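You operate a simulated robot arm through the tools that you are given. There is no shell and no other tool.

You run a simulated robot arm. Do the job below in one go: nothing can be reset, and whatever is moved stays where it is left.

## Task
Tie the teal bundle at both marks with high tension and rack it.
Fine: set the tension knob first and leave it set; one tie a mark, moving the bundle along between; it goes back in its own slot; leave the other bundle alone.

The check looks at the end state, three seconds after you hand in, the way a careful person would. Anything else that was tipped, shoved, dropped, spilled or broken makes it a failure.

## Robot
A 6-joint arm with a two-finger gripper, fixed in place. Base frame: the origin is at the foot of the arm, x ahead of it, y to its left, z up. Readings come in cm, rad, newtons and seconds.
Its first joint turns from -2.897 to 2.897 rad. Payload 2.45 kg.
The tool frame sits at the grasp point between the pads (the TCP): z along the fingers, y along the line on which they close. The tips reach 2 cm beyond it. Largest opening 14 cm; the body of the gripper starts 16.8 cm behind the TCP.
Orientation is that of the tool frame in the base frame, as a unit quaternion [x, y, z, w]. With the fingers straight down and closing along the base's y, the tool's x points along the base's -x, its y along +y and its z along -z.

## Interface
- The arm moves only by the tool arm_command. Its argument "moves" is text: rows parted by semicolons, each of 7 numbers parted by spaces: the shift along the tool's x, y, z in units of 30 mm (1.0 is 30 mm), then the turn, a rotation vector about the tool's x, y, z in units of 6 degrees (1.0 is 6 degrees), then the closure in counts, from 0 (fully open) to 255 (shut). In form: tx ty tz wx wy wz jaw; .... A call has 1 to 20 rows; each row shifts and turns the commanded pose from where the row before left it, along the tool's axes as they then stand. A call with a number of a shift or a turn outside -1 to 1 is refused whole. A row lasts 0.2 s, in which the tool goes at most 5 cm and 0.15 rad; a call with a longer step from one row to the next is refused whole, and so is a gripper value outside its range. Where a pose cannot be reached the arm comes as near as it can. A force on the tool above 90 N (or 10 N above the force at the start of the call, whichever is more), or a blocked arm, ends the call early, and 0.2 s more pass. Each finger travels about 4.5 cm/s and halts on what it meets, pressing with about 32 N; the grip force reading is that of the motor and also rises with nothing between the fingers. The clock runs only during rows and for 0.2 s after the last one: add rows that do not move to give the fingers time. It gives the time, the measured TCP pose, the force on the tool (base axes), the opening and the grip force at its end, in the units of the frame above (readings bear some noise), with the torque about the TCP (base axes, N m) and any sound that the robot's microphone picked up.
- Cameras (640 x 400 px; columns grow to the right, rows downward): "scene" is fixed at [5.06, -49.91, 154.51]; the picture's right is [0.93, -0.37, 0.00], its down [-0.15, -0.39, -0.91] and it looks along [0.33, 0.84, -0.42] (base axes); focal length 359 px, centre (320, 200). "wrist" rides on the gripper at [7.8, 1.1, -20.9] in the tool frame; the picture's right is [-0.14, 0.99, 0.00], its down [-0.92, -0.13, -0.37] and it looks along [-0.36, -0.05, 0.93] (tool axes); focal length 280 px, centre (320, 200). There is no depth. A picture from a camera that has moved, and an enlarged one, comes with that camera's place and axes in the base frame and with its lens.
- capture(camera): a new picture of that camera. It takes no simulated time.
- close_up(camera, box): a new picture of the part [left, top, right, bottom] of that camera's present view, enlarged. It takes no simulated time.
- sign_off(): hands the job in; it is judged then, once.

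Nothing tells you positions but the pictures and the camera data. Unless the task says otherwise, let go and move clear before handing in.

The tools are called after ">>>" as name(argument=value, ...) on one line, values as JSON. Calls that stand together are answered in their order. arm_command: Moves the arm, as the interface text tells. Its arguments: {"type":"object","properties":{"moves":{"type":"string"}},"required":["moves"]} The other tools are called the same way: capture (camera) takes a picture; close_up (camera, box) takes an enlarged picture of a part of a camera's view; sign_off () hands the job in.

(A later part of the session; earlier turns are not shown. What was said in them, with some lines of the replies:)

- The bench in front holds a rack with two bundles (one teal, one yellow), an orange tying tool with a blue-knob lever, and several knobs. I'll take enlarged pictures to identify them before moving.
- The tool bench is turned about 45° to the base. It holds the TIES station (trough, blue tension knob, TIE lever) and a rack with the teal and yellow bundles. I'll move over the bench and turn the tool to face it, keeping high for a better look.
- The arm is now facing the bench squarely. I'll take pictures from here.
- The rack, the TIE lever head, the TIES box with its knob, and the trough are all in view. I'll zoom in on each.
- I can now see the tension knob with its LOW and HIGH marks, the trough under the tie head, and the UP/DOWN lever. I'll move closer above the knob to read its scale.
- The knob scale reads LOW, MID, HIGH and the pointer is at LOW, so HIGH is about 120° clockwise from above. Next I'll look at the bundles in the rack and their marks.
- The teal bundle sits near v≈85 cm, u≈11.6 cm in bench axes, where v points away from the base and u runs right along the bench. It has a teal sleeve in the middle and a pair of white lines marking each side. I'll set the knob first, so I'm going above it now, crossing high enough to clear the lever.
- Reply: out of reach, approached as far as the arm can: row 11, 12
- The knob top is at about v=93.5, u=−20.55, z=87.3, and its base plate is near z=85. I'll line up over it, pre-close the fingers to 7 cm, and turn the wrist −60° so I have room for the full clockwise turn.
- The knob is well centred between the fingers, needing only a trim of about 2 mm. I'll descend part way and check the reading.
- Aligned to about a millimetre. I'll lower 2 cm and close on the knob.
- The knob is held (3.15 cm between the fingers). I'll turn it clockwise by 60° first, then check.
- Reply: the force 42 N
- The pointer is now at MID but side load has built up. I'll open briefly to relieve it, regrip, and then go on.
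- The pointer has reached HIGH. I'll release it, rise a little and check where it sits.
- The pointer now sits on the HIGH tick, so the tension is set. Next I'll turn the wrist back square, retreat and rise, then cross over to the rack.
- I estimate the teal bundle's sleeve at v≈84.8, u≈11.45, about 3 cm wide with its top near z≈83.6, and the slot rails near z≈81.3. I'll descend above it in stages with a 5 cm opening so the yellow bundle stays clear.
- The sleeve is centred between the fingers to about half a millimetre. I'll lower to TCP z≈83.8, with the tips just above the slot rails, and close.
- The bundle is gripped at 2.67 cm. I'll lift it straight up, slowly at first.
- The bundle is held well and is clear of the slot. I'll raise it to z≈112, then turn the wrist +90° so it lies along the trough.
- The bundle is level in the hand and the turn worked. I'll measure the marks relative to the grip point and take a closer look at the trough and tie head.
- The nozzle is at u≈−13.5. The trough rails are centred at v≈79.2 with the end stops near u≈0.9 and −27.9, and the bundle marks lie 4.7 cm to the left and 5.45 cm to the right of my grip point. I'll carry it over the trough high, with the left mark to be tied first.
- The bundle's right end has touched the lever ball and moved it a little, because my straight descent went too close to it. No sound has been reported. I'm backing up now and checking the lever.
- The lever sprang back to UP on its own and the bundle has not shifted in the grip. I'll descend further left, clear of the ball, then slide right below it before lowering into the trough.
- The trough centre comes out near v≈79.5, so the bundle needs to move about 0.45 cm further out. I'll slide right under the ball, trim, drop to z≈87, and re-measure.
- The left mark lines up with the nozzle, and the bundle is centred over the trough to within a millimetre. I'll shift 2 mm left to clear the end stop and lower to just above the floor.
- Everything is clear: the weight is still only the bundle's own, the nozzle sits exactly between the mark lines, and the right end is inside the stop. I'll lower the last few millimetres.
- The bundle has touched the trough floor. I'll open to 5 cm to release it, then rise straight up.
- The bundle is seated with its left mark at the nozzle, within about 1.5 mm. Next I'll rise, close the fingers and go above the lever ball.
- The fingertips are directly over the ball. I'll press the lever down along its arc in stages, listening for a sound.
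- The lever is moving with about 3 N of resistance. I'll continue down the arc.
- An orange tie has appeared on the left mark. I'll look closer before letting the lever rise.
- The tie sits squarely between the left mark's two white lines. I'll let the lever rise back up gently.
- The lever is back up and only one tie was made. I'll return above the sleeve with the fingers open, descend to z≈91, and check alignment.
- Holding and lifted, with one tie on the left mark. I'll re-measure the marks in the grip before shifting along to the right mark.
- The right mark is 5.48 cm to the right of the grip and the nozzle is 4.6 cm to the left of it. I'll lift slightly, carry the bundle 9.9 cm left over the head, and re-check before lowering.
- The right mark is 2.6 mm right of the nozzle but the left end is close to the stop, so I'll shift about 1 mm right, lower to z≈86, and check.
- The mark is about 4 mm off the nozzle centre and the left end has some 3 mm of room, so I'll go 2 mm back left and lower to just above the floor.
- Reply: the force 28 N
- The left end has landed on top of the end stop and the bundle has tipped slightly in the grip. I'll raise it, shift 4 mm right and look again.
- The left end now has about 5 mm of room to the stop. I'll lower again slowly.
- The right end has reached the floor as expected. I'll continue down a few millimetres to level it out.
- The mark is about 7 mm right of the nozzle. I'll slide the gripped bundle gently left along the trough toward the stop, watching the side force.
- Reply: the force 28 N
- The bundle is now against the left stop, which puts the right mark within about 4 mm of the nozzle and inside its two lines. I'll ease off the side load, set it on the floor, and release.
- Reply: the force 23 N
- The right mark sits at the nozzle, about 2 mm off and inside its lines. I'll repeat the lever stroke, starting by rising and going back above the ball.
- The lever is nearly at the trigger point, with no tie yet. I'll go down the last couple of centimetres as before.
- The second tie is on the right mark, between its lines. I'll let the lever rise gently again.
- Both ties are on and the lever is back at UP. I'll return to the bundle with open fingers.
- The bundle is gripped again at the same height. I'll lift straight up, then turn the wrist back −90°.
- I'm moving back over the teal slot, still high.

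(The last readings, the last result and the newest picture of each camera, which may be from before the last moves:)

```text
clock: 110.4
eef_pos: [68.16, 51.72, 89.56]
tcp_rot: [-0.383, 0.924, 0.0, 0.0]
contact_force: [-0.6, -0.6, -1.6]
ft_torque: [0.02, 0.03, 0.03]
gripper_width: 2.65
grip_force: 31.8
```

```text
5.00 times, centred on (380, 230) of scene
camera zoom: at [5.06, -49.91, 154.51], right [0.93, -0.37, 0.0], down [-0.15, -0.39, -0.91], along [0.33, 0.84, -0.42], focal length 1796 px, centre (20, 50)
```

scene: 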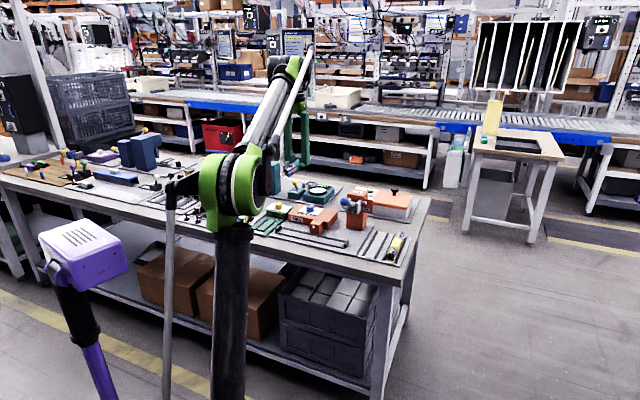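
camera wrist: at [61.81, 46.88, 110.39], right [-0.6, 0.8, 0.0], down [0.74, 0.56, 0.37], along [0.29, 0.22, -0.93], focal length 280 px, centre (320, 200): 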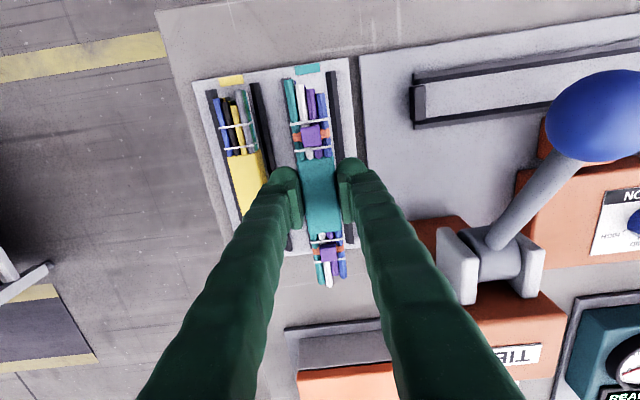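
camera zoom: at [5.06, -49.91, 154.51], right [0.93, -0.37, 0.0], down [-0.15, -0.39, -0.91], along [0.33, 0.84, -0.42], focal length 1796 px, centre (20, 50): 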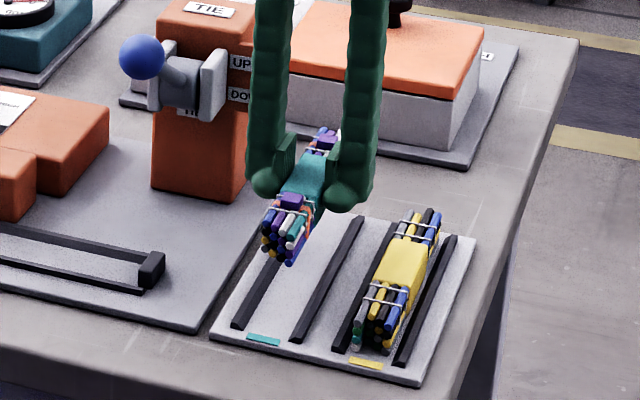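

The bundle is over its own slot, with the slot centre about 1 mm to the left of my line. I'll trim and lower to just above the floor.

>>> arm_command(moves="0 0.035 0.4 0 0 0 240; 0 0 0.4 0 0 0 240; 0 0 0.4 0 0 0 240; 0 0 0.35 0 0 0 240; 0 0 0.2 0 0 0 240; 0 0 0 0 0 0 240")

>>> close_up(camera="wrist", box=[240, 40, 400, 140])

>>> close_up(camera="wrist", box=[250, 200, 410, 300])

>>> close_up(camera="scene", box=[345, 205, 425, 270])

```text
clock: 111.8
eef_pos: [67.99, 51.83, 84.48]
tcp_rot: [-0.383, 0.924, 0.0, 0.0]
contact_force: [0.0, -0.2, -2.0]
ft_torque: [0.01, 0.02, 0.02]
gripper_width: 2.67
grip_force: 32.6
```

```text
4.00 times, centred on (320, 90) of wrist
camera zoom: at [61.67, 47.0, 105.36], right [-0.6, 0.8, 0.0], down [0.74, 0.56, 0.37], along [0.29, 0.22, -0.93], focal length 1122 px, centre (320, 640)
```

zoom: 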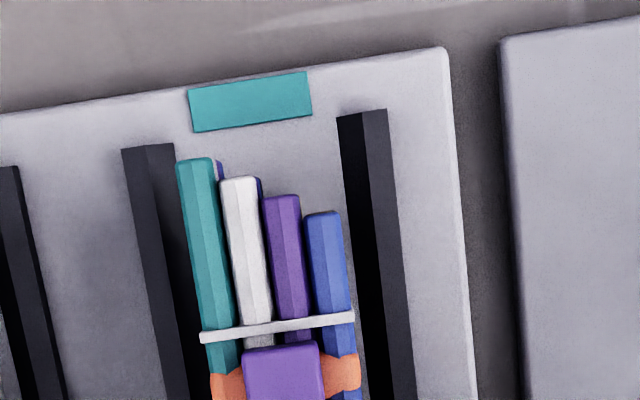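

```text
4.00 times, centred on (330, 250) of wrist
camera zoom: at [61.67, 47.0, 105.36], right [-0.6, 0.8, 0.0], down [0.74, 0.56, 0.37], along [0.29, 0.22, -0.93], focal length 1122 px, centre (280, 0)
```

zoom: 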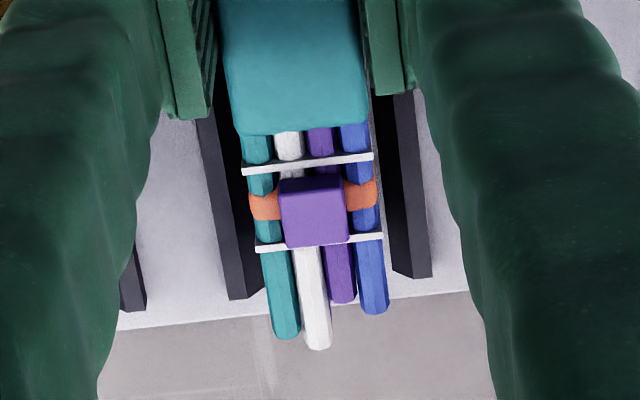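

```text
6.15 times, centred on (385, 238) of scene
camera zoom: at [5.06, -49.91, 154.51], right [0.93, -0.37, 0.0], down [-0.15, -0.39, -0.91], along [0.33, 0.84, -0.42], focal length 2210 px, centre (-80, -31)
```

zoom: 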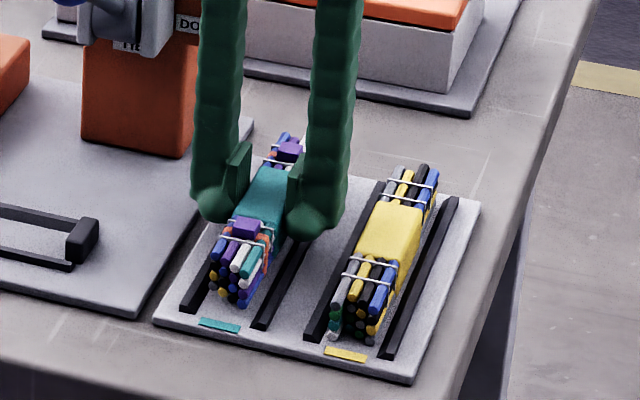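

Centred in the slot to within a millimetre. Going down the last half centimetre.

>>> arm_command(moves="0 0 0.1 0 0 0 240; 0 0 0.07 0 0 0 240; 0 0 0 0 0 0 240")

```text
clock: 112.6
eef_pos: [68.16, 51.81, 83.95]
tcp_rot: [-0.383, 0.924, 0.0, 0.0]
contact_force: [0.5, -0.2, -2.2]
ft_torque: [0.01, 0.01, 0.0]
gripper_width: 2.67
grip_force: 31.4
```

>>> arm_command(moves="0 0 0.04 0 0 0 240; 0 0 0 0 0 0 240")

```text
clock: 113.2
eef_pos: [68.1, 51.78, 83.95]
tcp_rot: [-0.383, 0.924, 0.0, 0.0]
contact_force: [0.4, -0.1, -1.7]
ft_torque: [0.04, 0.0, -0.04]
gripper_width: 2.68
grip_force: 32.2
```

>>> arm_command(moves="0 0 0.04 0 0 0 240; 0 0 0 0 0 0 240")

>>> close_up(camera="scene", box=[355, 215, 415, 265])

```text
clock: 113.8
eef_pos: [68.08, 51.76, 83.87]
tcp_rot: [-0.383, 0.924, 0.0, 0.0]
contact_force: [0.1, -0.5, 0.8]
ft_torque: [0.13, -0.15, -0.03]
gripper_width: 2.68
grip_force: 32.3
```

```text
8.00 times, centred on (385, 240) of scene
camera zoom: at [5.06, -49.91, 154.51], right [0.93, -0.37, 0.0], down [-0.15, -0.39, -0.91], along [0.33, 0.84, -0.42], focal length 2873 px, centre (-200, -120)
```

zoom: 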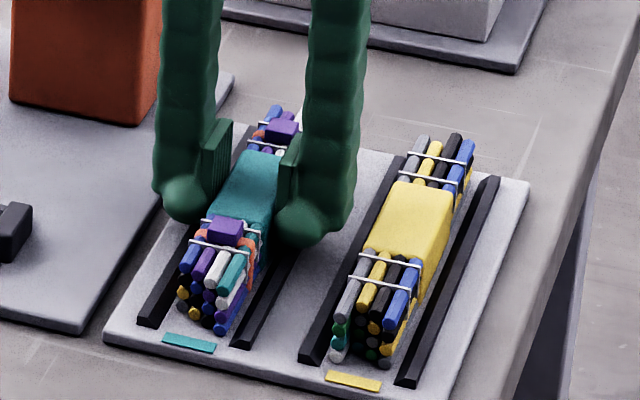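

It has touched down in the slot. I'll release slowly to 5 cm, then rise straight up.

>>> arm_command(moves="0 0 0 0 0 0 220; 0 0 0 0 0 0 205; 0 0 0 0 0 0 190; 0 0 0 0 0 0 175; 0 0 0 0 0 0 164; 0 0 0 0 0 0 164; 0 0 -0.2 0 0 0 164; 0 0 -0.5 0 0 0 164; 0 0 -0.8 0 0 0 164; 0 0 -0.9 0 0 0 164; 0 0 -0.9 0 0 0 164; 0 0 -0.9 0 0 0 164; 0 0 -0.9 0 0 0 164; 0 0 -0.9 0 0 0 164; 0 0 -0.9 0 0 0 164; 0 0 -0.9 0 0 0 164; 0 0 -0.9 0 0 0 164; 0 0 0 0 0 0 164")

>>> capture(camera="scene")

>>> close_up(camera="scene", box=[345, 210, 425, 270])

>>> close_up(camera="wrist", box=[240, 60, 400, 200])

>>> close_up(camera="scene", box=[265, 180, 385, 260])

```text
clock: 117.6
eef_pos: [68.07, 51.64, 109.95]
tcp_rot: [-0.383, 0.924, 0.0, 0.0]
contact_force: [0.1, -0.1, 0.5]
ft_torque: [0.0, -0.01, 0.01]
gripper_width: 5.0
grip_force: 0.0
```

```text
taken
```

scene: 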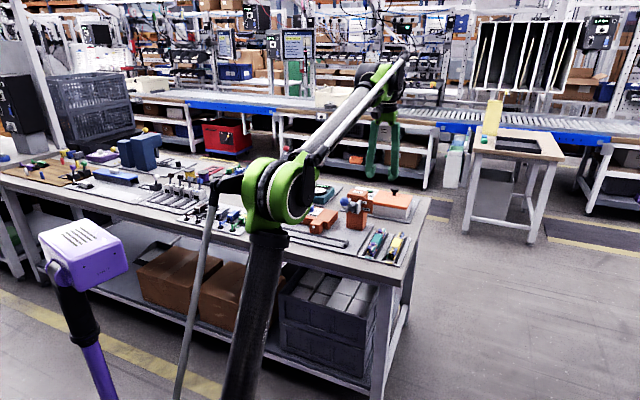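

```text
6.67 times, centred on (385, 240) of scene
camera zoom: at [5.06, -49.91, 154.51], right [0.93, -0.37, 0.0], down [-0.15, -0.39, -0.91], along [0.33, 0.84, -0.42], focal length 2394 px, centre (-113, -67)
```

zoom: 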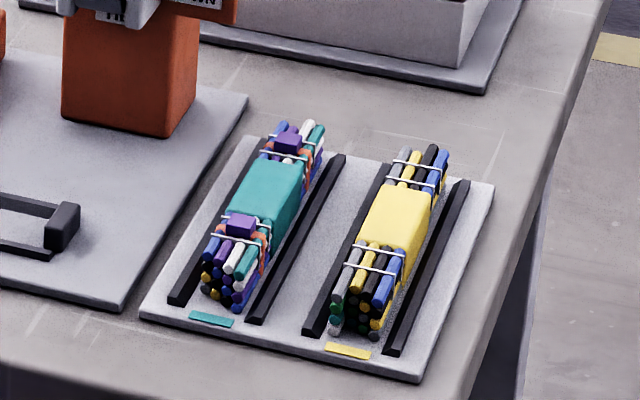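

```text
2.86 times, centred on (320, 130) of wrist
camera zoom: at [61.71, 46.85, 130.85], right [-0.6, 0.8, 0.0], down [0.74, 0.56, 0.37], along [0.29, 0.22, -0.93], focal length 801 px, centre (320, 400)
```

zoom: 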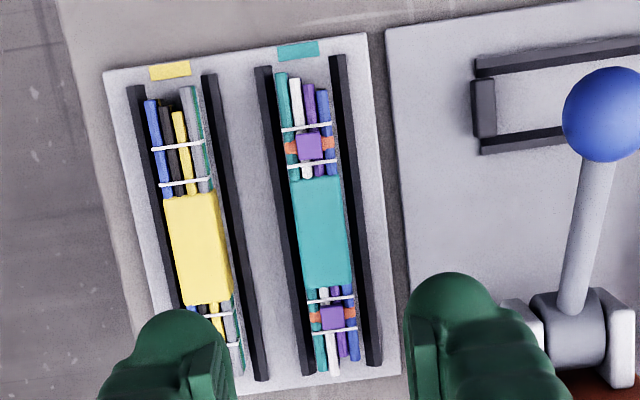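

```text
5.00 times, centred on (325, 220) of scene
camera zoom: at [5.06, -49.91, 154.51], right [0.93, -0.37, 0.0], down [-0.15, -0.39, -0.91], along [0.33, 0.84, -0.42], focal length 1796 px, centre (295, 100)
```

zoom: 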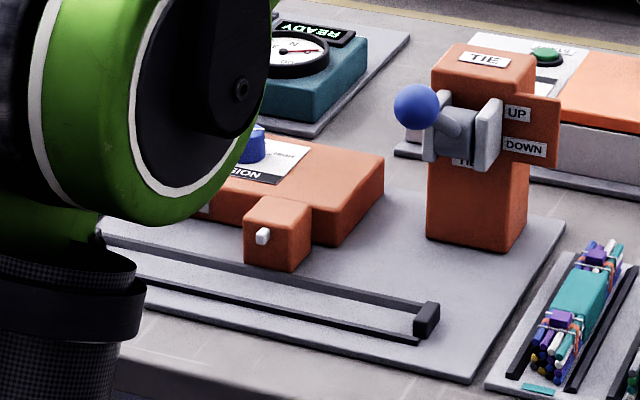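

The teal bundle is back in its own slot with both ties between their lines, and the yellow bundle is untouched. I'll move the arm clear and do a final check of the knob and the whole bench.

>>> arm_command(moves="0.657 0.72 -0.267 0 0 0 164; 0.657 0.72 -0.267 0 0 0 164; 0.657 0.72 -0.267 0 0 0 120; 0.657 0.72 -0.267 0 0 0 80; 0.657 0.72 -0.267 0 0 0 40; 0.657 0.72 -0.267 0 0 0 0; 0.657 0.72 -0.267 0 0 0 0; 0.657 0.72 -0.267 0 0 0 0; 0.657 0.72 -0.267 0 0 0 0; 0.657 0.72 -0.267 0 0 0 0; 0 0 0 0 0 0 0")

>>> capture(camera="wrist")

>>> close_up(camera="wrist", box=[320, 190, 430, 280])

>>> close_up(camera="scene", box=[260, 180, 430, 280])

>>> close_up(camera="scene", box=[355, 215, 415, 265])

```text
clock: 120.0
eef_pos: [39.01, 53.12, 117.71]
tcp_rot: [-0.383, 0.924, -0.001, 0.0]
contact_force: [0.0, -0.2, 1.2]
ft_torque: [0.02, 0.0, -0.03]
gripper_width: 13.97
grip_force: 0.1
```

```text
taken
camera wrist: at [32.63, 48.35, 138.53], right [-0.6, 0.8, 0.0], down [0.74, 0.56, 0.37], along [0.29, 0.22, -0.93], focal length 280 px, centre (320, 200)
```

wrist: 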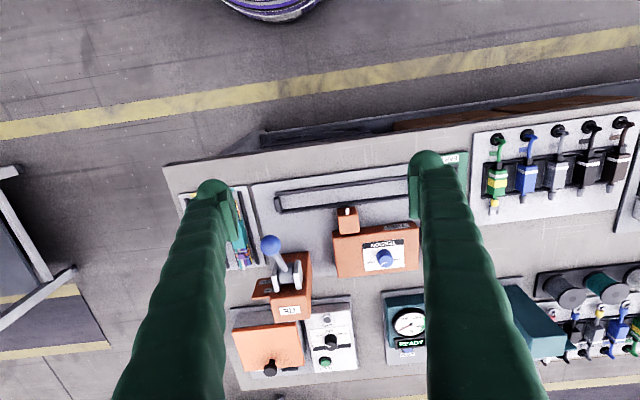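

```text
4.44 times, centred on (375, 235) of wrist
camera zoom: at [32.63, 48.35, 138.53], right [-0.6, 0.8, 0.0], down [0.74, 0.56, 0.37], along [0.29, 0.22, -0.93], focal length 1246 px, centre (76, 44)
```

zoom: 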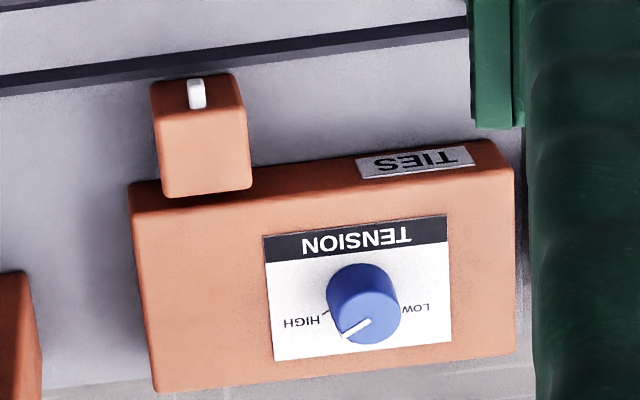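

```text
3.76 times, centred on (345, 230) of scene
camera zoom: at [5.06, -49.91, 154.51], right [0.93, -0.37, 0.0], down [-0.15, -0.39, -0.91], along [0.33, 0.84, -0.42], focal length 1352 px, centre (226, 87)
```

zoom: 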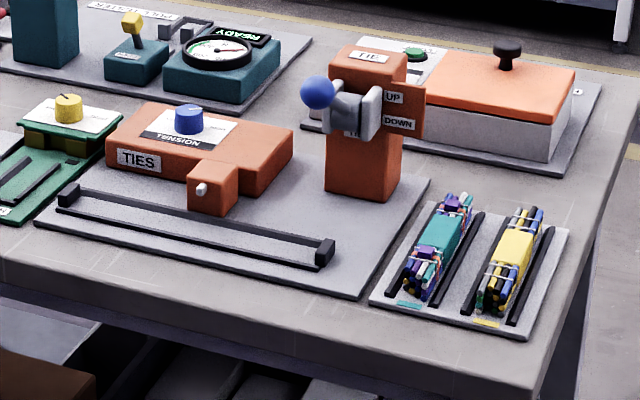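

```text
8.00 times, centred on (385, 240) of scene
camera zoom: at [5.06, -49.91, 154.51], right [0.93, -0.37, 0.0], down [-0.15, -0.39, -0.91], along [0.33, 0.84, -0.42], focal length 2873 px, centre (-200, -120)
```

zoom: 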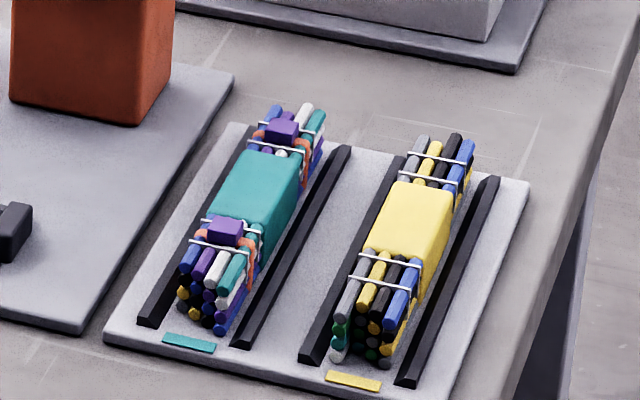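

Everything checks out: the knob is still at HIGH, each mark has one tie, and the lever is at UP. The teal bundle is in its own slot, the yellow one is undisturbed and the arm is clear, so I'm handing in the job.

>>> sign_off()

```text
The job is handed in.
```

The job is handed in: the teal bundle is tied once at each mark with the tension on HIGH, and it is back in its own slot. In the last pictures the knob still pointed to HIGH, the lever was at UP, the yellow bundle looked undisturbed and the arm was clear.

- **Lever bumped:** on the first approach to the trough, the end of the bundle pushed the TIE lever partway down. It sprang back to UP on its own, and no tie or sound came from it.
- **Bundle caught on the end stop:** while I was setting the second mark, one end landed on the trough's left stop and the bundle tilted slightly in the grip. I lifted it, set it down again and slid it left against the stop before tying.
- **Second tie position:** that tie may be 2–4 mm off the centre of its mark, but it lies between the two white lines.
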